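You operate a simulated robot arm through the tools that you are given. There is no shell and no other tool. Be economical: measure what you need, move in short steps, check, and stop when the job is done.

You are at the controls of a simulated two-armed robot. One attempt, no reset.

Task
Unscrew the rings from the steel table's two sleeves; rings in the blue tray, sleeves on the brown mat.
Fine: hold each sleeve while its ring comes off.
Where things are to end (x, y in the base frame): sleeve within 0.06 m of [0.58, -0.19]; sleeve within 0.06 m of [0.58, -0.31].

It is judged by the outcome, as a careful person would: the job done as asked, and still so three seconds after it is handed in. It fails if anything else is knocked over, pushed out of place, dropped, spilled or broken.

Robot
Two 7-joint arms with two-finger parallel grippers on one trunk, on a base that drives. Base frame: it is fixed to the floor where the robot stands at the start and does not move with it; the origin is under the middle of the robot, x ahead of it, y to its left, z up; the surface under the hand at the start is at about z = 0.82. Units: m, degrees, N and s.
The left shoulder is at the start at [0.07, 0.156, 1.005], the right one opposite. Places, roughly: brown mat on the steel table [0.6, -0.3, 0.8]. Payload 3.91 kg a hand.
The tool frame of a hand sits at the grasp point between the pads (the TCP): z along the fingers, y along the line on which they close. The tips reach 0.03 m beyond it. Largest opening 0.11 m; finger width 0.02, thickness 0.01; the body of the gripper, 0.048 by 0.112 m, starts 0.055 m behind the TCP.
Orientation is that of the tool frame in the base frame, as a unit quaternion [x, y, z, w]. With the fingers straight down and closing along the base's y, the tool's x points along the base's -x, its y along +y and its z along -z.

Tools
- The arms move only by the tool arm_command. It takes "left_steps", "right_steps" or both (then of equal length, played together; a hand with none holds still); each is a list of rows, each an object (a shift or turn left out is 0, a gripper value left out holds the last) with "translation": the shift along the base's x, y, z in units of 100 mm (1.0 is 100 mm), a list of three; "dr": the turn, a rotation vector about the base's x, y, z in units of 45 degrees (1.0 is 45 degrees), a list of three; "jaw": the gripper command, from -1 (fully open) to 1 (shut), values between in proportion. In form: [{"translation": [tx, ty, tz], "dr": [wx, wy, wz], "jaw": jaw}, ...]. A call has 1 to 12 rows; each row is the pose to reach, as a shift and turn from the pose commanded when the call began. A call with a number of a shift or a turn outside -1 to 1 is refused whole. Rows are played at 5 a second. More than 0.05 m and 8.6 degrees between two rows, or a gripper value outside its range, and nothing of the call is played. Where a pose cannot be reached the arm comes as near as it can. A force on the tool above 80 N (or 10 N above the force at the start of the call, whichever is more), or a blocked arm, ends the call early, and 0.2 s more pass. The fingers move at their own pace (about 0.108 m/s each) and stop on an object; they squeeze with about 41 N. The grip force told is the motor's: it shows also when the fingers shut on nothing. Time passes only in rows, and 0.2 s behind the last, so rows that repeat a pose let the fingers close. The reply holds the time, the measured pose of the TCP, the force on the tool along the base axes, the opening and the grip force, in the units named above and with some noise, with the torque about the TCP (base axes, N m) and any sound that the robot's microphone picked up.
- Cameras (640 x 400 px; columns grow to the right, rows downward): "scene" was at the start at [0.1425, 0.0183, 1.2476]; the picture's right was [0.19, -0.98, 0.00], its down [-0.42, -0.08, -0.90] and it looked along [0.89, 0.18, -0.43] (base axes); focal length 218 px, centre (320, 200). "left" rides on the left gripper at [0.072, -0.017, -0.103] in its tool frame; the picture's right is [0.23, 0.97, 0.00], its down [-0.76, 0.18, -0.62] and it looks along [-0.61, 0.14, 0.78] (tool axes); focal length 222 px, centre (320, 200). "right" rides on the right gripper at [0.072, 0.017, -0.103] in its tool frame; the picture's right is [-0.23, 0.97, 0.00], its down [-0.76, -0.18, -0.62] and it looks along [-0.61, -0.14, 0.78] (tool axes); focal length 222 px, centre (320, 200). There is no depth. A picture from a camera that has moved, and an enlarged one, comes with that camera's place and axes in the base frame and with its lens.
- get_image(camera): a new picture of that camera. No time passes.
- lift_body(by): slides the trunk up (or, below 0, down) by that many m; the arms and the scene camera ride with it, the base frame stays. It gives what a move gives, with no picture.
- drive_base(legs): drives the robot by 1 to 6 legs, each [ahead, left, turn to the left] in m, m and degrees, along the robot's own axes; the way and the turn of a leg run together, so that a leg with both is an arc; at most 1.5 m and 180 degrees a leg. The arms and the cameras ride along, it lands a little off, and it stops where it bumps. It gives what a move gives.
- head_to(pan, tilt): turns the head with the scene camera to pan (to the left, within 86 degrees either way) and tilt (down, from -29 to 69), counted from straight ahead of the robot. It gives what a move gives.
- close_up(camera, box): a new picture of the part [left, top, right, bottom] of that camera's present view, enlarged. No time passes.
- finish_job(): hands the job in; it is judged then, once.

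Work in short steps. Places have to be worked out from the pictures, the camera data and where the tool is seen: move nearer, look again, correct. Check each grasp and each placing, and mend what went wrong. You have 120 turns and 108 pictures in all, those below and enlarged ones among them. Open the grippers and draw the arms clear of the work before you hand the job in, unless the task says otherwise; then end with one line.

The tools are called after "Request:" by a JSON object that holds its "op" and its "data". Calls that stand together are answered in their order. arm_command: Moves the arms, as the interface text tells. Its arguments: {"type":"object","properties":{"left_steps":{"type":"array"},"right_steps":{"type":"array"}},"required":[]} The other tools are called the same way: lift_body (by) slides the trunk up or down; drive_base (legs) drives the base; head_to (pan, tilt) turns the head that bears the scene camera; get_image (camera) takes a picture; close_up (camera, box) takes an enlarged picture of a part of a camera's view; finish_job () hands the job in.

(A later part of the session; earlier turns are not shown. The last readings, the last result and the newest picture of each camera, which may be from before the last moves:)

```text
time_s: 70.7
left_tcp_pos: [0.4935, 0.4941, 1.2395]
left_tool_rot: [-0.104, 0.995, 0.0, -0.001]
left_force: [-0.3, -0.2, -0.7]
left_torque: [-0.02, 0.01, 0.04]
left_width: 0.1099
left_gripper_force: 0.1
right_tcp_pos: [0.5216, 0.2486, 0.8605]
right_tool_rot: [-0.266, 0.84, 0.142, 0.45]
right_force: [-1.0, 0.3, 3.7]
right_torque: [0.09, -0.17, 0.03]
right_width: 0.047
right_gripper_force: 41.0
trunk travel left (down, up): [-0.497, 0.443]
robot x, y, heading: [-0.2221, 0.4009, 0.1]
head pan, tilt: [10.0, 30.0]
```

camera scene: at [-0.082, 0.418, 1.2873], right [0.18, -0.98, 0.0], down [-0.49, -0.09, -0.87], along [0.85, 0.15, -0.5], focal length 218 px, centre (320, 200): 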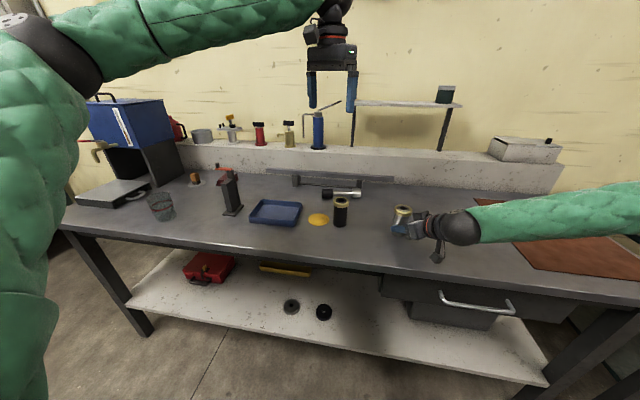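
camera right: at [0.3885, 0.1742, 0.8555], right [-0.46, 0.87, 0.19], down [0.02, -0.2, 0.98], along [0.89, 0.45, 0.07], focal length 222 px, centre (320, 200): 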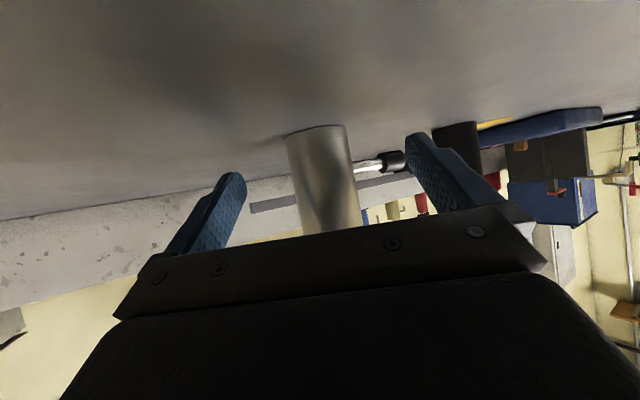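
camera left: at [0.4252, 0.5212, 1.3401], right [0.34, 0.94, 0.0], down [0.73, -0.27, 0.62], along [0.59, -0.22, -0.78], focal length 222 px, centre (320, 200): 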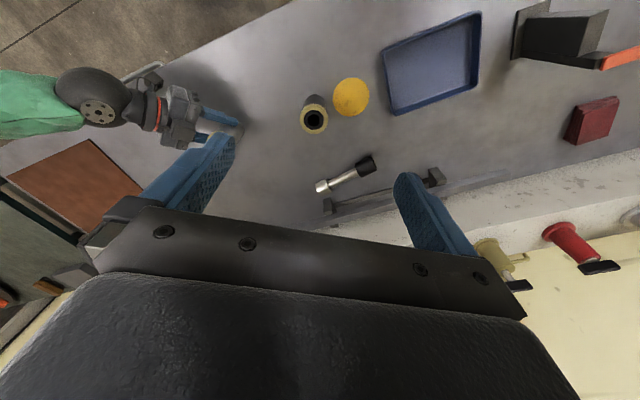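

Good. Now across to above the ring at z≈1.08.

Request:
{"op": "arm_command", "data": {"left_steps": [{"translation": [0.15, -0.33, -0.2]}, {"translation": [0.3, -0.66, -0.4]}, {"translation": [0.43, -1, -0.6]}]}}

Request:
{"op": "arm_command", "data": {"left_steps": [{"translation": [0, -0.33, -0.2]}, {"translation": [0, -0.66, -0.5]}, {"translation": [0, -1, -0.8]}]}}

Request:
{"op": "arm_command", "data": {"left_steps": [{"translation": [0, -0.34, 0]}, {"translation": [0, -0.34, -0.1]}]}}

Request:
{"op": "get_image", "data": {"camera": "left"}}

```text
time_s: 71.5
left_tcp_pos: [0.5051, 0.4784, 1.1683]
left_tool_rot: [-0.105, 0.994, -0.001, -0.001]
left_force: [0.9, 0.0, 0.4]
left_torque: [0.0, 0.07, -0.01]
left_width: 0.1102
left_gripper_force: 0.0
left hand out of reach, approached as far as the arm can: row 1, 2, 3
right_tcp_pos: [0.5253, 0.2488, 0.8602]
right_tool_rot: [-0.264, 0.841, 0.142, 0.451]
right_force: [-0.3, 0.0, 10.1]
right_torque: [0.38, -0.25, 0.09]
right_width: 0.0469
right_gripper_force: 40.5
trunk travel left (down, up): [-0.497, 0.443]
robot x, y, heading: [-0.2266, 0.3986, 0.3]
head pan, tilt: [10.0, 30.0]
```

```text
time_s: 72.3
left_tcp_pos: [0.5021, 0.4792, 1.1702]
left_tool_rot: [-0.103, 0.995, -0.001, 0.0]
left_force: [-0.5, -0.5, 0.8]
left_torque: [0.0, -0.02, -0.02]
left_width: 0.1102
left_gripper_force: 0.0
left hand out of reach, approached as far as the arm can: row 1, 2, 3
right_tcp_pos: [0.5234, 0.2469, 0.8598]
right_tool_rot: [-0.265, 0.841, 0.142, 0.45]
right_force: [-0.7, 0.0, -2.1]
right_torque: [0.0, -0.01, -0.01]
right_width: 0.0466
right_gripper_force: 40.5
trunk travel left (down, up): [-0.497, 0.443]
robot x, y, heading: [-0.2206, 0.4025, 0.1]
head pan, tilt: [10.0, 30.0]
```

```text
time_s: 72.9
left_tcp_pos: [0.4999, 0.4769, 1.1695]
left_tool_rot: [-0.103, 0.995, 0.0, 0.0]
left_force: [-0.1, -0.1, -0.3]
left_torque: [-0.01, 0.03, 0.0]
left_width: 0.1101
left_gripper_force: 0.1
left hand out of reach, approached as far as the arm can: row 1, 2
right_tcp_pos: [0.5243, 0.2484, 0.8604]
right_tool_rot: [-0.265, 0.84, 0.142, 0.451]
right_force: [-1.3, 0.2, -2.7]
right_torque: [-0.04, 0.03, -0.02]
right_width: 0.0466
right_gripper_force: 41.2
trunk travel left (down, up): [-0.497, 0.443]
robot x, y, heading: [-0.2216, 0.4029, 0.2]
head pan, tilt: [10.0, 30.0]
```

```text
59 pictures are left
camera left: at [0.4327, 0.4456, 1.2719], right [-0.42, 0.91, 0.0], down [0.71, 0.33, 0.62], along [0.57, 0.26, -0.78], focal length 222 px, centre (320, 200)
```

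left: 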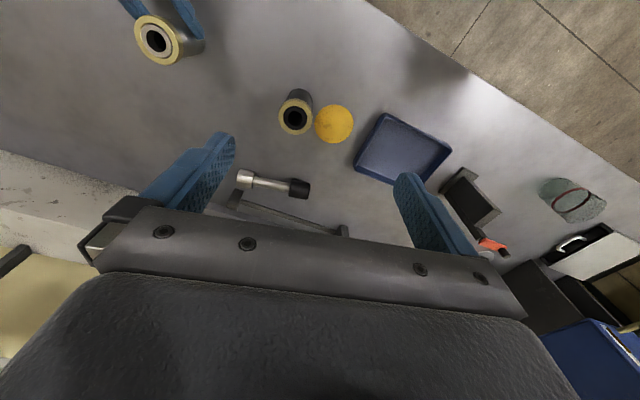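

The left hand can only come to about 0.08 m left of the robot's midline. So I'll bring the work to it: lift the held sleeve 0.1 m and carry it left, turning the right hand's heading further left.

Request:
{"op": "arm_command", "data": {"right_steps": [{"translation": [0, 0, 0.2]}, {"translation": [0, 0, 0.5]}, {"translation": [0, 0, 0.8]}, {"translation": [0, 0, 1]}]}}

Request:
{"op": "arm_command", "data": {"right_steps": [{"translation": [0, 0.2, 0], "dr": [0, 0, 0.11]}, {"translation": [0, 0.4, 0], "dr": [0, 0, 0.22]}, {"translation": [0, 0.6, 0], "dr": [0, 0, 0.33]}, {"translation": [0, 0.8, 0], "dr": [0, 0, 0.44]}, {"translation": [0, 1, 0], "dr": [0, 0, 0.55]}]}}

Request:
{"op": "get_image", "data": {"camera": "scene"}}

```text
time_s: 73.9
left_tcp_pos: [0.4993, 0.4773, 1.17]
left_tool_rot: [-0.104, 0.995, -0.001, 0.001]
left_force: [0.5, 0.4, -0.3]
left_torque: [-0.01, -0.01, 0.03]
left_width: 0.1098
left_gripper_force: 0.0
right_tcp_pos: [0.5228, 0.247, 0.9605]
right_tool_rot: [-0.265, 0.841, 0.142, 0.45]
right_force: [-0.7, 0.6, -4.4]
right_torque: [-0.04, 0.07, 0.01]
right_width: 0.0468
right_gripper_force: 41.0
trunk travel left (down, up): [-0.497, 0.443]
robot x, y, heading: [-0.2227, 0.3996, 0.3]
head pan, tilt: [10.0, 30.0]
```

```text
time_s: 75.1
left_tcp_pos: [0.5004, 0.4781, 1.1689]
left_tool_rot: [-0.104, 0.995, -0.002, 0.0]
left_force: [0.3, -0.3, -0.2]
left_torque: [0.0, 0.04, 0.03]
left_width: 0.1101
left_gripper_force: 0.1
right_tcp_pos: [0.5235, 0.3482, 0.9589]
right_tool_rot: [-0.439, 0.764, 0.235, 0.41]
right_force: [-0.3, -0.4, -3.9]
right_torque: [-0.12, 0.04, -0.02]
right_width: 0.0471
right_gripper_force: 41.2
trunk travel left (down, up): [-0.497, 0.443]
robot x, y, heading: [-0.2244, 0.3976, 0.1]
head pan, tilt: [10.0, 30.0]
```

```text
58 pictures are left
camera scene: at [-0.0809, 0.4184, 1.287], right [0.18, -0.98, 0.0], down [-0.49, -0.09, -0.87], along [0.85, 0.15, -0.5], focal length 218 px, centre (320, 200)
```

scene: 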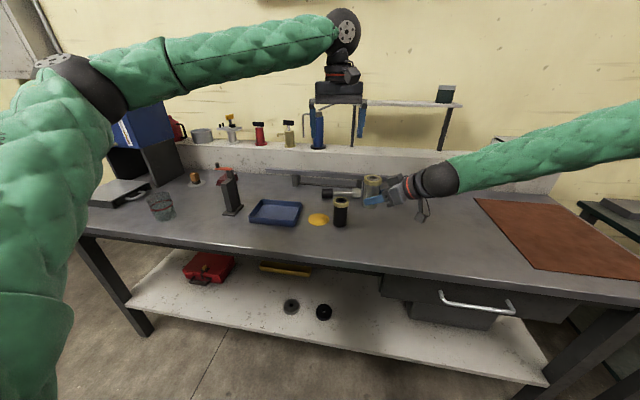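

That works: the sleeve is carried at z+0.1. I move another 0.1 m left, to just beneath the left hand.

Request:
{"op": "arm_command", "data": {"right_steps": [{"translation": [-0.05, 0.3, 0]}, {"translation": [-0.1, 0.6, 0]}, {"translation": [-0.2, 0.9, 0]}, {"translation": [-0.2, 1, 0]}]}}

Request:
{"op": "get_image", "data": {"camera": "left"}}

Request:
{"op": "get_image", "data": {"camera": "scene"}}

```text
time_s: 76.1
left_tcp_pos: [0.5006, 0.4761, 1.169]
left_tool_rot: [-0.104, 0.995, -0.001, 0.001]
left_force: [0.6, 0.7, 0.5]
left_torque: [0.02, -0.01, 0.0]
left_width: 0.1101
left_gripper_force: 0.1
right_tcp_pos: [0.5027, 0.4474, 0.96]
right_tool_rot: [-0.439, 0.764, 0.236, 0.41]
right_force: [-0.4, 0.1, -4.4]
right_torque: [-0.07, 0.07, -0.01]
right_width: 0.0471
right_gripper_force: 41.2
trunk travel left (down, up): [-0.497, 0.443]
robot x, y, heading: [-0.2203, 0.4052, 0.2]
head pan, tilt: [10.0, 30.0]
```

```text
57 pictures are left
camera left: at [0.433, 0.4456, 1.2718], right [-0.42, 0.91, 0.0], down [0.71, 0.33, 0.62], along [0.57, 0.26, -0.78], focal length 222 px, centre (320, 200)
```

left: 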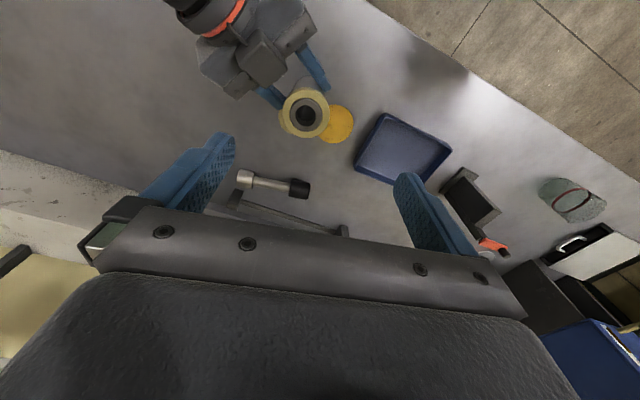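

```text
56 pictures are left
camera scene: at [-0.0812, 0.4177, 1.2872], right [0.18, -0.98, 0.0], down [-0.49, -0.09, -0.87], along [0.85, 0.15, -0.5], focal length 218 px, centre (320, 200)
```

scene: 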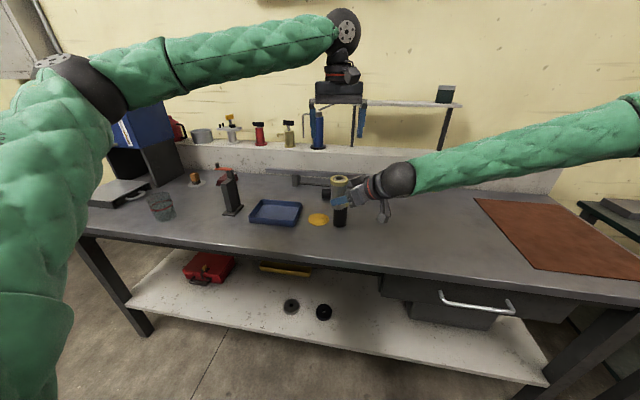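

From the left camera, the ring is at about (0.512, 0.462) with its top near z 1.015. I align the left hand above it, part-close the jaw to about 76 mm so it clears the right gripper, and come down some.

Request:
{"op": "arm_command", "data": {"left_steps": [{"translation": [0.06, -0.07, -0.3], "jaw": -0.38}, {"translation": [0.115, -0.14, -0.6], "jaw": -0.38}, {"translation": [0.115, -0.14, -0.8], "jaw": -0.38}, {"translation": [0.115, -0.14, -0.8], "jaw": -0.38}]}}

Request:
{"op": "get_image", "data": {"camera": "left"}}

```text
time_s: 77.1
left_tcp_pos: [0.5096, 0.4686, 1.0884]
left_tool_rot: [-0.103, 0.995, -0.001, 0.001]
left_force: [0.8, -0.7, 0.1]
left_torque: [0.02, -0.01, 0.02]
left_width: 0.0762
left_gripper_force: 0.1
left hand out of reach, approached as far as the arm can: row 1, 2, 3, 4
right_tcp_pos: [0.5036, 0.4466, 0.96]
right_tool_rot: [-0.439, 0.765, 0.235, 0.409]
right_force: [0.0, 0.0, -5.2]
right_torque: [-0.08, 0.07, 0.01]
right_width: 0.0467
right_gripper_force: 41.5
trunk travel left (down, up): [-0.497, 0.443]
robot x, y, heading: [-0.2266, 0.4032, 0.1]
head pan, tilt: [10.0, 30.0]
```

```text
55 pictures are left
camera left: at [0.4428, 0.4365, 1.1909], right [-0.42, 0.91, 0.0], down [0.71, 0.33, 0.62], along [0.57, 0.26, -0.78], focal length 222 px, centre (320, 200)
```

left: 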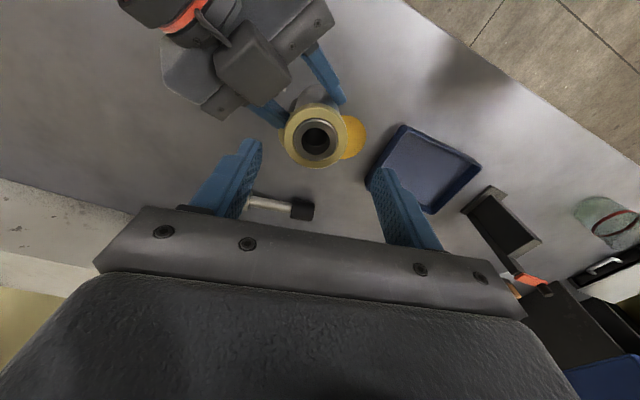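

The left hand is right at its limit, so I shift both 4 cm to the left for margin and bring the left hand to z≈1.05.

Request:
{"op": "arm_command", "data": {"right_steps": [{"translation": [0, 0.2, 0]}, {"translation": [0, 0.4, 0]}, {"translation": [0, 0.4, 0]}], "left_steps": [{"translation": [0.02, 0.2, -0.1]}, {"translation": [0.03, 0.36, -0.2]}, {"translation": [0.03, 0.36, -0.3]}]}}

Request:
{"op": "get_image", "data": {"camera": "left"}}

Request:
{"op": "close_up", "data": {"camera": "scene", "box": [260, 120, 420, 220]}}

```text
time_s: 77.9
left_tcp_pos: [0.5127, 0.5037, 1.0588]
left_tool_rot: [-0.103, 0.995, 0.0, 0.0]
left_force: [-0.2, 0.1, -0.5]
left_torque: [0.0, -0.03, 0.04]
left_width: 0.0757
left_gripper_force: 0.1
right_tcp_pos: [0.5026, 0.482, 0.9611]
right_tool_rot: [-0.439, 0.764, 0.235, 0.41]
right_force: [-0.4, -0.2, -4.7]
right_torque: [-0.06, 0.06, 0.03]
right_width: 0.0467
right_gripper_force: 41.0
right hand out of reach, approached as far as the arm can: row 2, 3
trunk travel left (down, up): [-0.497, 0.443]
robot x, y, heading: [-0.2233, 0.3998, 0.3]
head pan, tilt: [10.0, 30.0]
```

```text
54 pictures are left
camera left: at [0.4465, 0.4721, 1.161], right [-0.42, 0.91, 0.0], down [0.71, 0.33, 0.62], along [0.56, 0.26, -0.78], focal length 222 px, centre (320, 200)
```

left: 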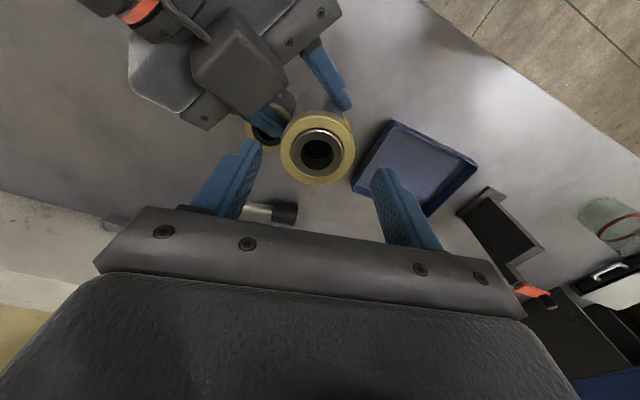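

```text
4.00 times, centred on (340, 170) of scene
camera zoom: at [-0.0813, 0.4177, 1.2871], right [0.18, -0.98, 0.0], down [-0.49, -0.09, -0.87], along [0.85, 0.15, -0.5], focal length 872 px, centre (240, 320)
```

zoom: 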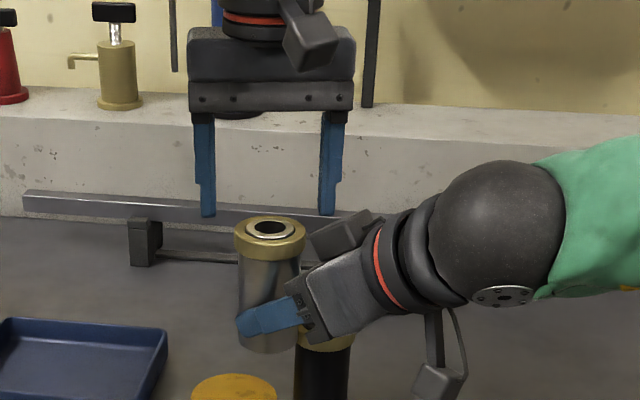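

The view is excellent: the left hand is centred over the ring to within 4 mm. I lower 3.3 cm and close on the ring.

Request:
{"op": "arm_command", "data": {"left_steps": [{"translation": [-0.02, -0.03, -0.17], "jaw": -0.38}, {"translation": [-0.02, -0.03, -0.33], "jaw": -0.38}, {"translation": [-0.02, -0.03, -0.33], "jaw": 0.2}, {"translation": [-0.02, -0.03, -0.33], "jaw": 1}, {"translation": [-0.02, -0.03, -0.33], "jaw": 1}]}}

Request:
{"op": "close_up", "data": {"camera": "scene", "box": [260, 120, 420, 220]}}

```text
time_s: 79.1
left_tcp_pos: [0.5116, 0.5014, 1.025]
left_tool_rot: [-0.103, 0.995, 0.0, 0.0]
left_force: [-1.8, 5.0, -0.5]
left_torque: [0.13, 0.08, -0.01]
left_width: 0.0509
left_gripper_force: 41.1
right_tcp_pos: [0.5025, 0.4832, 0.9611]
right_tool_rot: [-0.439, 0.764, 0.235, 0.41]
right_force: [2.4, -5.2, -5.0]
right_torque: [0.1, 0.09, -0.06]
right_width: 0.0466
right_gripper_force: 41.1
trunk travel left (down, up): [-0.497, 0.443]
robot x, y, heading: [-0.2257, 0.4003, 0.2]
head pan, tilt: [10.0, 30.0]
```

```text
4.00 times, centred on (340, 170) of scene
camera zoom: at [-0.0814, 0.4177, 1.2872], right [0.18, -0.98, 0.0], down [-0.49, -0.09, -0.87], along [0.85, 0.15, -0.5], focal length 872 px, centre (240, 320)
```

zoom: 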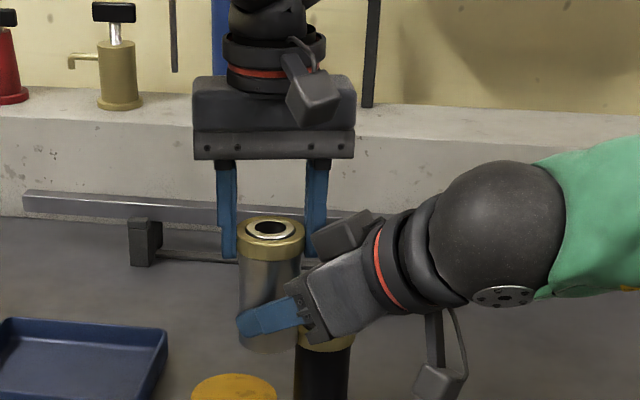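

The width is 51 mm, a little less than I judged for the ring. I look closer to see whether the pads are on its diameter.

Request:
{"op": "close_up", "data": {"camera": "scene", "box": [304, 160, 352, 190]}}

Request:
{"op": "close_up", "data": {"camera": "left", "box": [200, 80, 440, 230]}}

```text
13.33 times, centred on (328, 175) of scene
camera zoom: at [-0.0814, 0.4177, 1.2872], right [0.18, -0.98, 0.0], down [-0.49, -0.09, -0.87], along [0.85, 0.15, -0.5], focal length 2906 px, centre (213, 533)
```

zoom: 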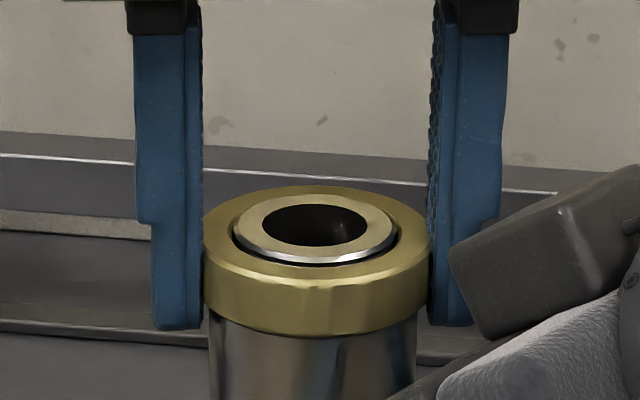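

```text
2.67 times, centred on (320, 155) of left
camera zoom: at [0.4445, 0.4691, 1.1282], right [-0.42, 0.91, 0.0], down [0.71, 0.33, 0.62], along [0.57, 0.26, -0.78], focal length 592 px, centre (320, 320)
```

zoom: 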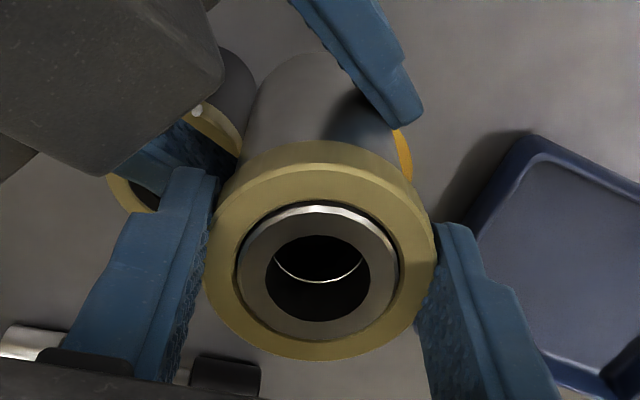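

The pads are squarely on the ring, which is 51 mm wide, so the grip is good. I turn counter-clockwise 45° with the right hand holding.

Request:
{"op": "arm_command", "data": {"left_steps": [{"dr": [0, 0, 0.167]}, {"dr": [0, 0, 0.333]}, {"dr": [0, 0, 0.5]}, {"dr": [0, 0, 0.667]}, {"dr": [0, 0, 0.833]}, {"dr": [0, 0, 1]}]}}

Request:
{"op": "close_up", "data": {"camera": "scene", "box": [304, 160, 352, 190]}}

```text
time_s: 80.5
left_tcp_pos: [0.5112, 0.5011, 1.0266]
left_tool_rot: [-0.476, 0.879, -0.001, 0.001]
left_force: [1.4, -8.2, -0.2]
left_torque: [-0.12, 0.0, -0.01]
left_width: 0.0507
left_gripper_force: 41.6
right_tcp_pos: [0.5024, 0.4826, 0.9616]
right_tool_rot: [-0.44, 0.764, 0.236, 0.409]
right_force: [-1.3, 8.8, -4.9]
right_torque: [-0.56, -0.03, 0.12]
right_width: 0.0468
right_gripper_force: 41.2
trunk travel left (down, up): [-0.497, 0.443]
robot x, y, heading: [-0.2209, 0.4019, 0.1]
head pan, tilt: [10.0, 30.0]
```

```text
13.33 times, centred on (328, 175) of scene
camera zoom: at [-0.0813, 0.4179, 1.2871], right [0.18, -0.98, 0.0], down [-0.49, -0.09, -0.87], along [0.85, 0.15, -0.5], focal length 2906 px, centre (213, 533)
```

zoom: 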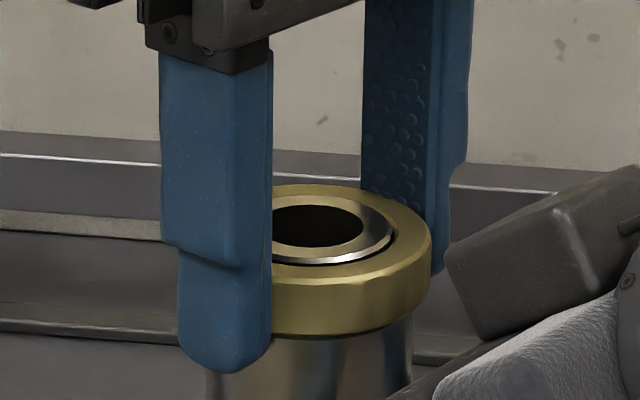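

It turned with almost no resisting torque. I continue counter-clockwise for another 90°.

Request:
{"op": "arm_command", "data": {"left_steps": [{"dr": [0, 0, 0.167]}, {"dr": [0, 0, 0.333]}, {"dr": [0, 0, 0.5]}, {"dr": [0, 0, 0.667]}, {"dr": [0, 0, 0.833]}, {"dr": [0, 0, 1]}]}}

Request:
{"op": "arm_command", "data": {"left_steps": [{"dr": [0, 0, 0.167]}, {"dr": [0, 0, 0.333]}, {"dr": [0, 0, 0.5]}, {"dr": [0, 0, 0.667]}, {"dr": [0, 0, 0.833]}, {"dr": [0, 0, 1]}]}}

Request:
{"op": "close_up", "data": {"camera": "scene", "box": [304, 160, 352, 190]}}

```text
time_s: 81.9
left_tcp_pos: [0.5116, 0.5004, 1.0267]
left_tool_rot: [0.778, -0.629, 0.0, 0.0]
left_force: [24.7, -13.6, 1.8]
left_torque: [-0.97, -0.73, -0.04]
left_width: 0.0505
left_gripper_force: 41.4
right_tcp_pos: [0.5012, 0.4847, 0.9619]
right_tool_rot: [-0.44, 0.764, 0.236, 0.409]
right_force: [-24.5, 14.0, -5.6]
right_torque: [-0.02, -0.85, 0.62]
right_width: 0.047
right_gripper_force: 41.1
trunk travel left (down, up): [-0.497, 0.443]
robot x, y, heading: [-0.2213, 0.4007, 0.0]
head pan, tilt: [10.0, 30.0]
```

```text
time_s: 83.3
left_tcp_pos: [0.5307, 0.6709, 1.0478]
left_tool_rot: [0.938, -0.345, 0.0, 0.036]
left_force: [0.2, 0.8, -4.3]
left_torque: [0.07, 0.05, 0.0]
left_width: 0.0503
left_gripper_force: 41.1
left hand out of reach, approached as far as the arm can: row 2, 3, 4, 5, 6
right_tcp_pos: [0.5016, 0.4828, 0.9621]
right_tool_rot: [-0.439, 0.765, 0.234, 0.41]
right_force: [-0.3, 0.1, -0.4]
right_torque: [0.0, 0.04, 0.01]
right_width: 0.0004
right_gripper_force: 37.5
trunk travel left (down, up): [-0.497, 0.443]
robot x, y, heading: [-0.2211, 0.3973, -0.1]
head pan, tilt: [10.0, 30.0]
```

```text
13.33 times, centred on (328, 175) of scene
camera zoom: at [-0.0816, 0.4184, 1.2872], right [0.18, -0.98, 0.0], down [-0.49, -0.09, -0.87], along [0.85, 0.15, -0.5], focal length 2906 px, centre (213, 533)
```

zoom: 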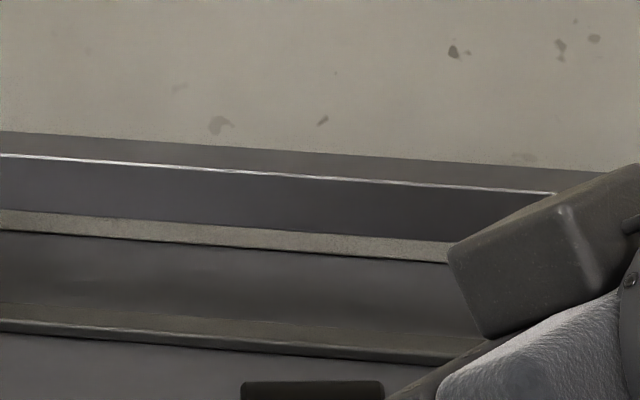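

I turned past the left arm's limit and it pulled the sleeve out of the right hand. The left still holds ring and sleeve (4 N weight), so nothing dropped. I look before moving on.

Request:
{"op": "get_image", "data": {"camera": "scene"}}

Request:
{"op": "get_image", "data": {"camera": "left"}}

```text
47 pictures are left
camera scene: at [-0.0816, 0.4184, 1.2872], right [0.18, -0.98, 0.0], down [-0.49, -0.09, -0.87], along [0.85, 0.15, -0.5], focal length 218 px, centre (320, 200)
```

scene: 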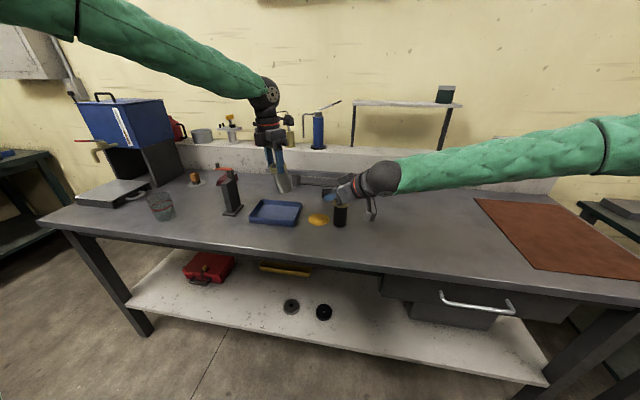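

```text
46 pictures are left
camera left: at [0.5993, 0.6438, 1.151], right [-0.46, -0.89, 0.07], down [-0.68, 0.4, 0.61], along [-0.57, 0.23, -0.79], focal length 222 px, centre (320, 200)
```

left: 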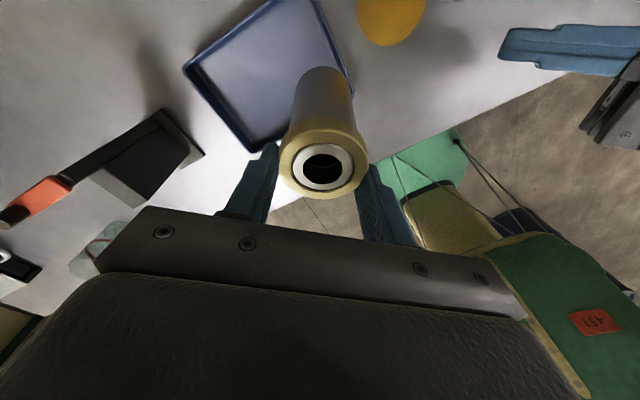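

The sleeve hangs from the left hand tilted by about 17°. I'll work nearer the left arm's comfortable zone: raise both hands, drive right 0.35 m, then stand the sleeve on a clear part of the table to straighten it.

Request:
{"op": "arm_command", "data": {"left_steps": [{"translation": [0, 0, 0.3]}, {"translation": [0, 0, 0.6]}, {"translation": [0, 0, 0.9]}], "right_steps": [{"translation": [0, -0.2, 0.2], "jaw": -1}, {"translation": [0, -0.4, 0.4], "jaw": -1}, {"translation": [0, -0.6, 0.5], "jaw": -1}]}}

Request:
{"op": "drive_base", "data": {"legs": [[0, -0.35, 0]]}}

Request:
{"op": "get_image", "data": {"camera": "scene"}}

```text
time_s: 84.1
left_tcp_pos: [0.5288, 0.6701, 1.1397]
left_tool_rot: [0.938, -0.344, 0.0, 0.036]
left_force: [-0.9, -0.9, -4.8]
left_torque: [0.07, 0.0, 0.01]
left_width: 0.0503
left_gripper_force: 40.6
right_tcp_pos: [0.4997, 0.4224, 1.013]
right_tool_rot: [-0.44, 0.763, 0.237, 0.411]
right_force: [-0.2, 0.1, 0.5]
right_torque: [-0.04, 0.01, -0.01]
right_width: 0.1099
right_gripper_force: 0.2
trunk travel left (down, up): [-0.497, 0.443]
robot x, y, heading: [-0.2256, 0.4028, 0.0]
head pan, tilt: [10.0, 30.0]
```

```text
time_s: 86.4
left_tcp_pos: [0.532, 0.3176, 1.1372]
left_tool_rot: [0.937, -0.346, 0.001, 0.035]
left_force: [-0.2, 0.3, -4.8]
left_torque: [0.08, 0.09, 0.04]
left_width: 0.0503
left_gripper_force: 41.0
right_tcp_pos: [0.5018, 0.0697, 1.0108]
right_tool_rot: [-0.437, 0.765, 0.234, 0.41]
right_force: [-0.1, -0.1, -0.2]
right_torque: [0.01, 0.01, 0.01]
right_width: 0.1102
right_gripper_force: 0.1
trunk travel left (down, up): [-0.497, 0.443]
robot x, y, heading: [-0.2233, 0.0545, 0.1]
head pan, tilt: [10.0, 30.0]
```

```text
45 pictures are left
camera scene: at [-0.0808, 0.0667, 1.2871], right [0.17, -0.98, 0.0], down [-0.49, -0.09, -0.87], along [0.85, 0.15, -0.5], focal length 218 px, centre (320, 200)
```

scene: 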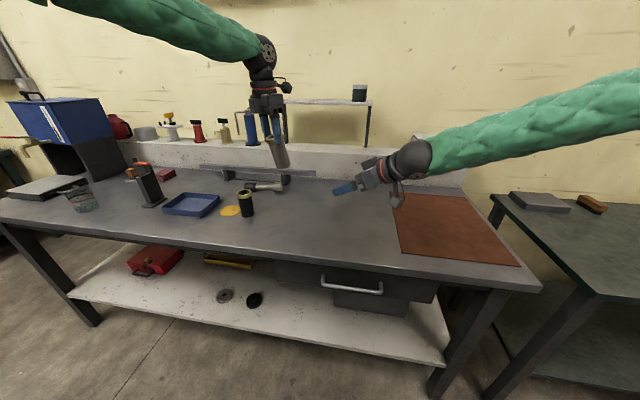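

Now unwind the left hand's yaw clockwise in the air, carrying the sleeve, to prepare a fresh full stroke.

Request:
{"op": "arm_command", "data": {"left_steps": [{"dr": [0.08, 0, -0.15]}, {"dr": [0.08, 0, -0.32]}, {"dr": [0.08, 0, -0.49]}, {"dr": [0.08, 0, -0.66]}, {"dr": [0.08, 0, -0.83]}, {"dr": [0.08, 0, -1]}]}}

Request:
{"op": "arm_command", "data": {"left_steps": [{"dr": [0, 0, -0.167]}, {"dr": [0, 0, -0.333]}, {"dr": [0, 0, -0.5]}, {"dr": [0, 0, -0.667]}, {"dr": [0, 0, -0.833]}, {"dr": [0, 0, -1]}]}}

Request:
{"op": "arm_command", "data": {"left_steps": [{"dr": [0, 0, -0.167]}, {"dr": [0, 0, -0.333]}, {"dr": [0, 0, -0.5]}, {"dr": [0, 0, -0.667]}, {"dr": [0, 0, -0.833]}, {"dr": [0, 0, -1]}]}}

Request:
{"op": "get_image", "data": {"camera": "left"}}

```text
time_s: 87.8
left_tcp_pos: [0.5313, 0.3188, 1.1353]
left_tool_rot: [0.733, -0.68, -0.024, 0.006]
left_force: [0.0, -1.1, -4.2]
left_torque: [0.09, 0.01, -0.05]
left_width: 0.0502
left_gripper_force: 41.2
right_tcp_pos: [0.5019, 0.0712, 1.0119]
right_tool_rot: [-0.438, 0.765, 0.235, 0.41]
right_force: [0.2, 0.9, 0.2]
right_torque: [-0.01, 0.02, -0.03]
right_width: 0.1098
right_gripper_force: 0.1
trunk travel left (down, up): [-0.497, 0.443]
robot x, y, heading: [-0.2264, 0.0554, -0.1]
head pan, tilt: [10.0, 30.0]
```

```text
time_s: 89.2
left_tcp_pos: [0.5326, 0.3192, 1.1371]
left_tool_rot: [-0.418, 0.908, 0.024, 0.004]
left_force: [-0.7, 0.2, -5.4]
left_torque: [0.06, -0.06, 0.0]
left_width: 0.0504
left_gripper_force: 40.7
right_tcp_pos: [0.5022, 0.0707, 1.0111]
right_tool_rot: [-0.438, 0.765, 0.234, 0.411]
right_force: [0.9, -0.3, 0.1]
right_torque: [0.03, 0.04, 0.02]
right_width: 0.1103
right_gripper_force: 0.0
trunk travel left (down, up): [-0.497, 0.443]
robot x, y, heading: [-0.2225, 0.0516, -0.0]
head pan, tilt: [10.0, 30.0]
```

```text
time_s: 90.6
left_tcp_pos: [0.5322, 0.3192, 1.1372]
left_tool_rot: [-0.038, 0.999, 0.02, 0.012]
left_force: [0.1, -0.9, -4.2]
left_torque: [-0.01, -0.08, -0.01]
left_width: 0.0503
left_gripper_force: 41.3
right_tcp_pos: [0.5022, 0.0714, 1.011]
right_tool_rot: [-0.438, 0.765, 0.235, 0.41]
right_force: [-0.6, 0.3, -0.2]
right_torque: [0.0, 0.0, 0.0]
right_width: 0.11
right_gripper_force: 0.1
trunk travel left (down, up): [-0.497, 0.443]
robot x, y, heading: [-0.222, 0.0523, -0.1]
head pan, tilt: [10.0, 30.0]
```

```text
44 pictures are left
camera left: at [0.4592, 0.2923, 1.2366], right [-0.3, 0.95, 0.03], down [0.73, 0.21, 0.65], along [0.61, 0.22, -0.76], focal length 222 px, centre (320, 200)
```

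left: 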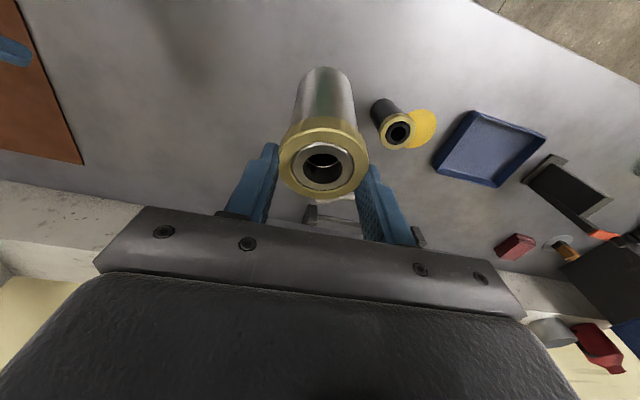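

The full yaw range works here, from 140° back to 4°. The sleeve leans about 13° with its bottom toward me, so I tilt the hand to make it vertical and lower it toward the table at (0.53, 0.32).

Request:
{"op": "arm_command", "data": {"left_steps": [{"translation": [0, 0, -0.3], "dr": [-0.02, -0.13, 0]}, {"translation": [0, 0, -0.6], "dr": [-0.05, -0.26, 0]}, {"translation": [0, 0, -1], "dr": [-0.05, -0.26, 0]}]}}

Request:
{"op": "arm_command", "data": {"left_steps": [{"translation": [0, 0, -0.3]}, {"translation": [0, 0, -0.6]}, {"translation": [0, 0, -0.85]}, {"translation": [0, 0, -0.85]}]}}

Request:
{"op": "close_up", "data": {"camera": "scene", "box": [220, 140, 380, 240]}}

```text
time_s: 91.4
left_tcp_pos: [0.5329, 0.3182, 1.034]
left_tool_rot: [-0.041, 0.993, -0.005, 0.113]
left_force: [0.2, 0.0, -4.0]
left_torque: [0.02, 0.03, -0.01]
left_width: 0.0504
left_gripper_force: 40.9
right_tcp_pos: [0.5034, 0.0708, 1.0104]
right_tool_rot: [-0.438, 0.764, 0.236, 0.41]
right_force: [-0.9, -0.4, 0.2]
right_torque: [0.02, 0.03, 0.01]
right_width: 0.11
right_gripper_force: 0.0
trunk travel left (down, up): [-0.497, 0.443]
robot x, y, heading: [-0.2237, 0.0546, 0.2]
head pan, tilt: [10.0, 30.0]
```

```text
time_s: 92.4
left_tcp_pos: [0.5326, 0.3194, 0.952]
left_tool_rot: [-0.042, 0.993, -0.004, 0.113]
left_force: [-0.5, 0.1, -4.7]
left_torque: [0.02, -0.04, -0.01]
left_width: 0.0503
left_gripper_force: 41.2
right_tcp_pos: [0.5017, 0.0717, 1.0107]
right_tool_rot: [-0.439, 0.764, 0.236, 0.409]
right_force: [0.1, 0.3, 0.0]
right_torque: [0.0, 0.0, 0.03]
right_width: 0.1099
right_gripper_force: 0.1
trunk travel left (down, up): [-0.497, 0.443]
robot x, y, heading: [-0.2216, 0.0502, 0.1]
head pan, tilt: [10.0, 30.0]
```

```text
4.00 times, centred on (300, 190) of scene
camera zoom: at [-0.0813, 0.0676, 1.2872], right [0.17, -0.98, 0.0], down [-0.49, -0.09, -0.87], along [0.85, 0.15, -0.5], focal length 872 px, centre (400, 240)
```

zoom: 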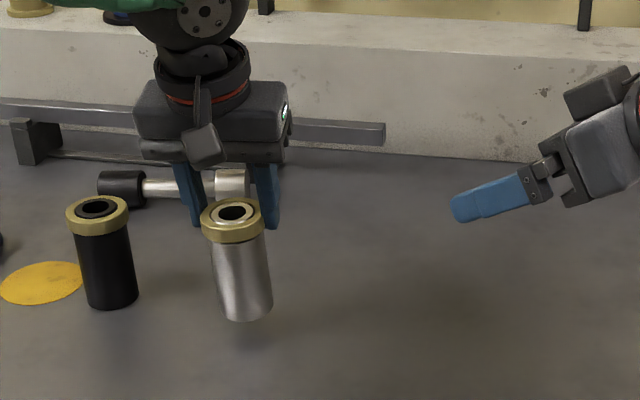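

The sleeve looks vertical. I lower the last bit until the table takes the load.

Request:
{"op": "arm_command", "data": {"left_steps": [{"translation": [0, 0, -0.1]}, {"translation": [0, 0, -0.2]}, {"translation": [0, 0, -0.26]}]}}

```text
time_s: 93.2
left_tcp_pos: [0.532, 0.3188, 0.9291]
left_tool_rot: [-0.041, 0.992, -0.004, 0.116]
left_force: [1.2, 3.1, 21.3]
left_torque: [0.46, 0.41, -0.01]
left_width: 0.0504
left_gripper_force: 41.0
right_tcp_pos: [0.5012, 0.0694, 1.0124]
right_tool_rot: [-0.438, 0.764, 0.236, 0.411]
right_force: [-0.9, 0.3, -0.2]
right_torque: [0.03, 0.02, -0.03]
right_width: 0.1099
right_gripper_force: 0.0
trunk travel left (down, up): [-0.497, 0.443]
robot x, y, heading: [-0.2237, 0.0525, 0.1]
head pan, tilt: [10.0, 30.0]
```

The table is now taking the load (21 N). While the left keeps hold, I swing the right hand to a 90° heading and bring it in from the right.

Request:
{"op": "arm_command", "data": {"right_steps": [{"translation": [0.05, 0, 0], "dr": [0, 0, 0.17]}, {"translation": [0.1, 0, 0], "dr": [0, 0, 0.34]}, {"translation": [0.2, 0.1, -0.1], "dr": [0, 0, 0.5]}, {"translation": [0.3, 0.3, -0.3], "dr": [0, 0, 0.667]}, {"translation": [0.34, 0.6, -0.5], "dr": [0, 0, 0.667]}, {"translation": [0.34, 0.9, -0.8], "dr": [0, 0, 0.667]}]}}

```text
time_s: 94.6
left_tcp_pos: [0.5315, 0.319, 0.9272]
left_tool_rot: [-0.042, 0.993, -0.004, 0.113]
left_force: [-0.1, -5.0, 11.0]
left_torque: [-0.26, 0.03, 0.0]
left_width: 0.0503
left_gripper_force: 40.5
right_tcp_pos: [0.4564, 0.1423, 0.9363]
right_tool_rot: [-0.569, 0.661, 0.283, 0.399]
right_force: [-0.1, 0.1, 0.2]
right_torque: [-0.03, 0.03, -0.02]
right_width: 0.1099
right_gripper_force: 0.0
right hand out of reach, approached as far as the arm can: row 1, 2, 3, 4, 5, 6
trunk travel left (down, up): [-0.497, 0.443]
robot x, y, heading: [-0.2213, 0.0515, -0.0]
head pan, tilt: [10.0, 30.0]
```

The right hand can't reach that far left; its working limit is about 8 cm left of the midline. So I leave the sleeve standing here, release it and back both hands off, then reposition the base so that it lies where both hands can work.

Request:
{"op": "arm_command", "data": {"left_steps": [{"jaw": -0.38}, {"jaw": -0.38}, {"translation": [-0.07, 0, 0.3]}, {"translation": [-0.14, 0, 0.6]}, {"translation": [-0.22, 0, 1]}, {"translation": [-0.22, 0, 1], "dr": [0.02, 0.15, 0]}, {"translation": [-0.22, 0, 1], "dr": [0.03, 0.28, 0]}], "right_steps": [{"translation": [0, -0.2, 0], "dr": [0, 0, 0]}, {"translation": [0, -0.4, 0], "dr": [0, 0, 0]}, {"translation": [0, -0.6, 0.1], "dr": [0, 0, -0.12]}, {"translation": [0, -0.7, 0.2], "dr": [0, 0, -0.24]}, {"translation": [0, -0.8, 0.3], "dr": [0, 0, -0.36]}, {"translation": [0, -0.8, 0.4], "dr": [0, 0, -0.36]}, {"translation": [0, -0.8, 0.5], "dr": [0, 0, -0.36]}]}}

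Request:
{"op": "close_up", "data": {"camera": "scene", "box": [220, 140, 380, 240]}}

```text
time_s: 96.2
left_tcp_pos: [0.5083, 0.3191, 1.0273]
left_tool_rot: [-0.04, 0.999, 0.013, 0.005]
left_force: [-0.1, -1.3, -0.2]
left_torque: [0.02, -0.02, -0.02]
left_width: 0.076
left_gripper_force: 0.2
right_tcp_pos: [0.4566, 0.0604, 0.9858]
right_tool_rot: [-0.469, 0.736, 0.222, 0.435]
right_force: [-0.6, 0.2, -0.8]
right_torque: [-0.04, 0.01, 0.02]
right_width: 0.1099
right_gripper_force: 0.1
right hand out of reach, approached as far as the arm can: row 1, 2
trunk travel left (down, up): [-0.497, 0.443]
robot x, y, heading: [-0.2235, 0.049, 0.0]
head pan, tilt: [10.0, 30.0]
```

```text
4.00 times, centred on (300, 190) of scene
camera zoom: at [-0.0823, 0.0678, 1.2873], right [0.17, -0.98, 0.0], down [-0.49, -0.09, -0.87], along [0.85, 0.15, -0.5], focal length 872 px, centre (400, 240)
```

zoom: 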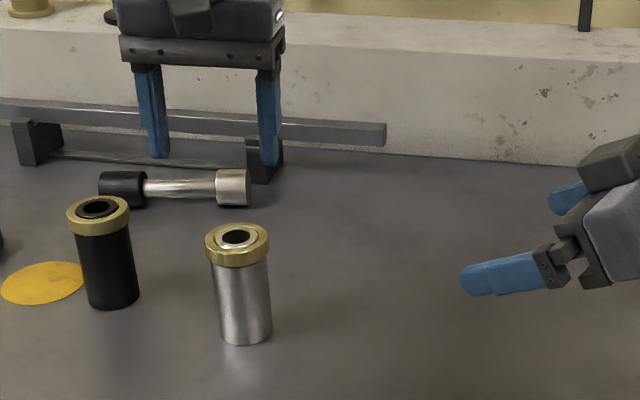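

It stands upright at about (0.529, 0.317). I raise the left hand, then drive left 0.167 and forward a bit, which puts the sleeve at the earlier good relative spot.

Request:
{"op": "arm_command", "data": {"left_steps": [{"translation": [0, 0, 0.4]}, {"translation": [0, 0, 0.8]}, {"translation": [0, 0, 1]}]}}

Request:
{"op": "drive_base", "data": {"legs": [[0.016, 0.167, 0]]}}

Request:
{"op": "lift_body", "data": {"by": -0.09}}

```text
time_s: 97.0
left_tcp_pos: [0.508, 0.3194, 1.1261]
left_tool_rot: [-0.04, 0.999, 0.012, 0.005]
left_force: [-0.3, 0.7, 1.4]
left_torque: [0.0, -0.01, 0.0]
left_width: 0.0756
left_gripper_force: 0.1
right_tcp_pos: [0.4574, 0.0604, 0.986]
right_tool_rot: [-0.469, 0.735, 0.224, 0.436]
right_force: [-0.5, 0.0, 0.9]
right_torque: [0.01, 0.0, -0.02]
right_width: 0.1099
right_gripper_force: 0.0
trunk travel left (down, up): [-0.497, 0.443]
robot x, y, heading: [-0.2226, 0.0512, 0.2]
head pan, tilt: [10.0, 30.0]
```

```text
time_s: 98.4
left_tcp_pos: [0.5237, 0.4869, 1.1246]
left_tool_rot: [-0.041, 0.999, 0.012, 0.004]
left_force: [-0.9, 0.2, 0.2]
left_torque: [0.0, -0.01, 0.01]
left_width: 0.0756
left_gripper_force: 0.1
right_tcp_pos: [0.4715, 0.2274, 0.9851]
right_tool_rot: [-0.469, 0.736, 0.223, 0.435]
right_force: [0.9, 1.0, -0.1]
right_torque: [0.0, 0.0, -0.04]
right_width: 0.11
right_gripper_force: 0.1
trunk travel left (down, up): [-0.497, 0.443]
robot x, y, heading: [-0.2075, 0.2189, 0.2]
head pan, tilt: [10.0, 30.0]
```

```text
time_s: 99.7
left_tcp_pos: [0.5247, 0.4857, 1.0365]
left_tool_rot: [-0.04, 0.999, 0.012, 0.004]
left_force: [-1.3, -0.7, 1.4]
left_torque: [0.01, 0.0, 0.0]
left_width: 0.0763
left_gripper_force: 0.0
right_tcp_pos: [0.4736, 0.2271, 0.8956]
right_tool_rot: [-0.469, 0.736, 0.223, 0.435]
right_force: [0.1, 0.1, 0.2]
right_torque: [-0.02, 0.0, -0.01]
right_width: 0.1099
right_gripper_force: 0.0
trunk travel left (down, up): [-0.407, 0.533]
robot x, y, heading: [-0.2093, 0.217, -0.0]
head pan, tilt: [10.0, 30.0]
```

It lines up almost perfectly: the sleeve is 0.106 m straight ahead of the right hand. I level the roll, drop to z≈0.862, advance 0.092 m and close.

Request:
{"op": "arm_command", "data": {"right_steps": [{"translation": [0, 0, -0.17], "dr": [0.052, 0.088, -0.063]}, {"translation": [0, 0, -0.33], "dr": [0.052, 0.088, -0.063]}, {"translation": [0.15, 0.27, -0.33], "dr": [0.052, 0.088, -0.063]}, {"translation": [0.31, 0.54, -0.33], "dr": [0.052, 0.088, -0.063]}, {"translation": [0.465, 0.79, -0.33], "dr": [0.052, 0.088, -0.063]}, {"translation": [0.465, 0.79, -0.33], "dr": [0.052, 0.088, -0.063]}]}}

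Request:
{"op": "close_up", "data": {"camera": "scene", "box": [260, 140, 420, 240]}}

Request:
{"op": "get_image", "data": {"camera": "right"}}

```text
time_s: 101.1
left_tcp_pos: [0.5246, 0.487, 1.036]
left_tool_rot: [-0.041, 0.999, 0.013, 0.006]
left_force: [0.1, 0.3, 0.7]
left_torque: [0.0, 0.01, -0.04]
left_width: 0.0759
left_gripper_force: 0.1
right_tcp_pos: [0.5164, 0.2981, 0.8665]
right_tool_rot: [-0.434, 0.756, 0.244, 0.425]
right_force: [0.3, 0.6, 0.4]
right_torque: [-0.03, -0.02, -0.01]
right_width: 0.11
right_gripper_force: 0.1
right hand out of reach, approached as far as the arm can: row 5, 6
trunk travel left (down, up): [-0.407, 0.533]
robot x, y, heading: [-0.2067, 0.2189, -0.1]
head pan, tilt: [10.0, 30.0]
```

```text
4.00 times, centred on (340, 190) of scene
camera zoom: at [-0.0656, 0.2343, 1.1973], right [0.17, -0.98, 0.0], down [-0.49, -0.09, -0.87], along [0.85, 0.15, -0.5], focal length 872 px, centre (240, 240)
```

zoom: 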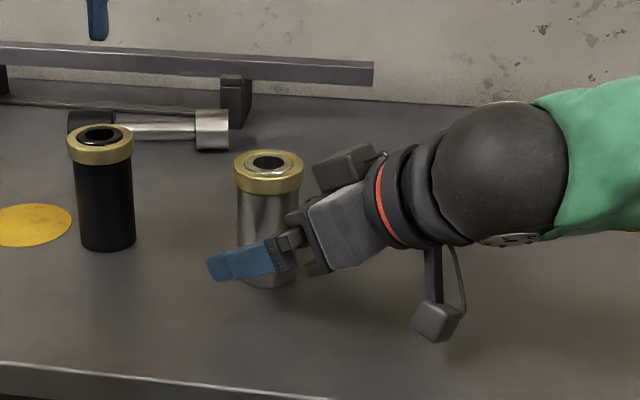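

```text
40 pictures are left
camera right: at [0.4384, 0.198, 0.8559], right [-0.78, 0.59, 0.19], down [0.09, -0.21, 0.97], along [0.62, 0.78, 0.11], focal length 222 px, centre (320, 200)
```

right: 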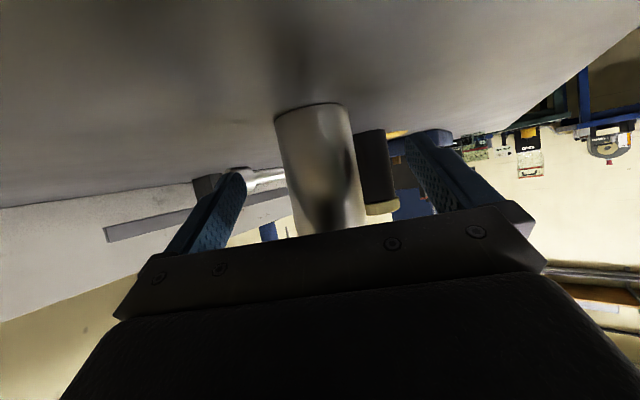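

The sleeve is centred but the pads only just reach it, and the arm is at its limit. I nudge the base 1 cm left to bring it deeper, then close.

Request:
{"op": "drive_base", "data": {"legs": [[0.005, 0.012, 0]]}}

Request:
{"op": "arm_command", "data": {"right_steps": [{"jaw": 0}, {"jaw": 1}, {"jaw": 1}, {"jaw": 1}, {"jaw": 1}]}}

Request:
{"op": "close_up", "data": {"camera": "scene", "box": [260, 140, 420, 240]}}

```text
time_s: 101.8
left_tcp_pos: [0.5314, 0.4992, 1.0351]
left_tool_rot: [-0.039, 0.999, 0.011, 0.004]
left_force: [0.3, 0.3, -0.5]
left_torque: [-0.01, 0.0, 0.04]
left_width: 0.076
left_gripper_force: 0.1
right_tcp_pos: [0.5224, 0.3109, 0.865]
right_tool_rot: [-0.435, 0.757, 0.243, 0.424]
right_force: [-0.3, 0.8, 0.3]
right_torque: [-0.03, 0.01, -0.01]
right_width: 0.1101
right_gripper_force: 0.0
trunk travel left (down, up): [-0.407, 0.533]
robot x, y, heading: [-0.1998, 0.2315, 0.1]
head pan, tilt: [10.0, 30.0]
```

```text
time_s: 103.0
left_tcp_pos: [0.5298, 0.4969, 1.0358]
left_tool_rot: [-0.041, 0.999, 0.012, 0.004]
left_force: [-0.2, 0.0, -0.3]
left_torque: [-0.01, 0.01, 0.0]
left_width: 0.0759
left_gripper_force: 0.1
right_tcp_pos: [0.5217, 0.3104, 0.8655]
right_tool_rot: [-0.434, 0.756, 0.245, 0.424]
right_force: [2.4, -1.2, 4.5]
right_torque: [0.0, -0.25, -0.06]
right_width: 0.0474
right_gripper_force: 40.9
trunk travel left (down, up): [-0.407, 0.533]
robot x, y, heading: [-0.2063, 0.227, -0.0]
head pan, tilt: [10.0, 30.0]
```

```text
4.00 times, centred on (340, 190) of scene
camera zoom: at [-0.0604, 0.2458, 1.1973], right [0.17, -0.98, 0.0], down [-0.49, -0.09, -0.87], along [0.85, 0.15, -0.5], focal length 872 px, centre (240, 240)
```

zoom: 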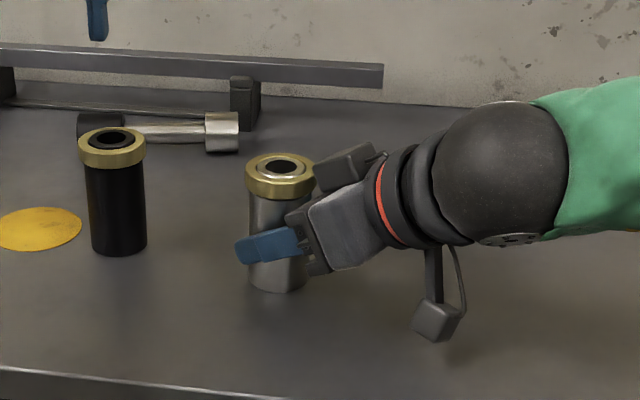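

Gripped (47 mm, 41 N), with the ring at about (0.531, 0.320). I bring the left hand over it.

Request:
{"op": "arm_command", "data": {"left_steps": [{"translation": [0.01, -0.33, 0], "dr": [-0.03, 0, 0]}, {"translation": [0.01, -0.66, 0], "dr": [-0.03, 0, 0]}, {"translation": [0.01, -1, 0], "dr": [-0.03, 0, 0]}]}}

Request:
{"op": "arm_command", "data": {"left_steps": [{"translation": [0, -0.4, 0]}, {"translation": [0, -0.77, -0.2]}, {"translation": [0, -0.77, -0.5]}, {"translation": [0, -0.77, -0.7]}]}}

Request:
{"op": "close_up", "data": {"camera": "left", "box": [200, 80, 440, 230]}}

Request:
{"op": "close_up", "data": {"camera": "scene", "box": [304, 160, 352, 190]}}

```text
time_s: 103.8
left_tcp_pos: [0.5303, 0.3978, 1.0364]
left_tool_rot: [-0.04, 0.999, 0.001, 0.003]
left_force: [-0.3, -0.5, -0.1]
left_torque: [0.02, -0.01, 0.0]
left_width: 0.0758
left_gripper_force: 0.0
right_tcp_pos: [0.5208, 0.3111, 0.8652]
right_tool_rot: [-0.434, 0.756, 0.244, 0.424]
right_force: [1.5, 0.2, 4.8]
right_torque: [-0.03, -0.25, 0.04]
right_width: 0.0472
right_gripper_force: 41.0
trunk travel left (down, up): [-0.407, 0.533]
robot x, y, heading: [-0.1996, 0.2317, 0.1]
head pan, tilt: [10.0, 30.0]
```

```text
time_s: 104.8
left_tcp_pos: [0.5306, 0.3214, 0.9664]
left_tool_rot: [-0.042, 0.999, -0.001, 0.003]
left_force: [-0.9, -0.4, 0.9]
left_torque: [-0.02, 0.02, 0.0]
left_width: 0.0759
left_gripper_force: 0.2
right_tcp_pos: [0.5206, 0.3104, 0.8654]
right_tool_rot: [-0.435, 0.756, 0.244, 0.423]
right_force: [2.1, 3.4, 5.9]
right_torque: [0.2, -0.38, 0.02]
right_width: 0.0473
right_gripper_force: 40.9
trunk travel left (down, up): [-0.407, 0.533]
robot x, y, heading: [-0.2015, 0.2348, 0.1]
head pan, tilt: [10.0, 30.0]
```

```text
2.67 times, centred on (320, 155) of left
camera zoom: at [0.4601, 0.2973, 1.0687], right [-0.31, 0.95, 0.0], down [0.74, 0.24, 0.63], along [0.6, 0.19, -0.78], focal length 592 px, centre (320, 320)
```

zoom: 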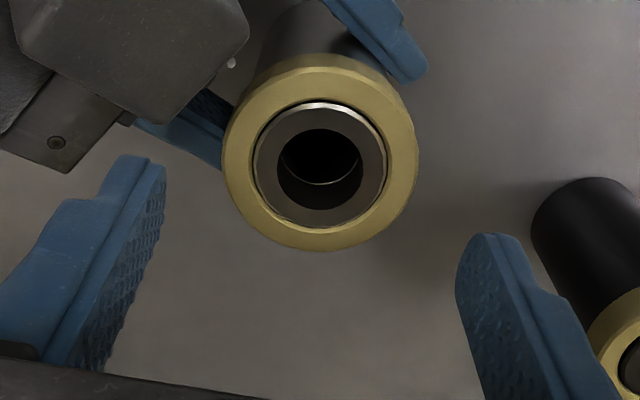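

```text
13.33 times, centred on (328, 175) of scene
camera zoom: at [-0.0604, 0.2461, 1.1973], right [0.17, -0.98, 0.0], down [-0.49, -0.09, -0.87], along [0.85, 0.15, -0.5], focal length 2906 px, centre (213, 533)
```

zoom: 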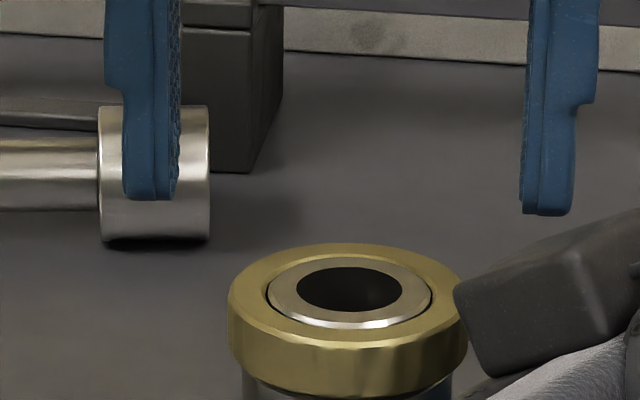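

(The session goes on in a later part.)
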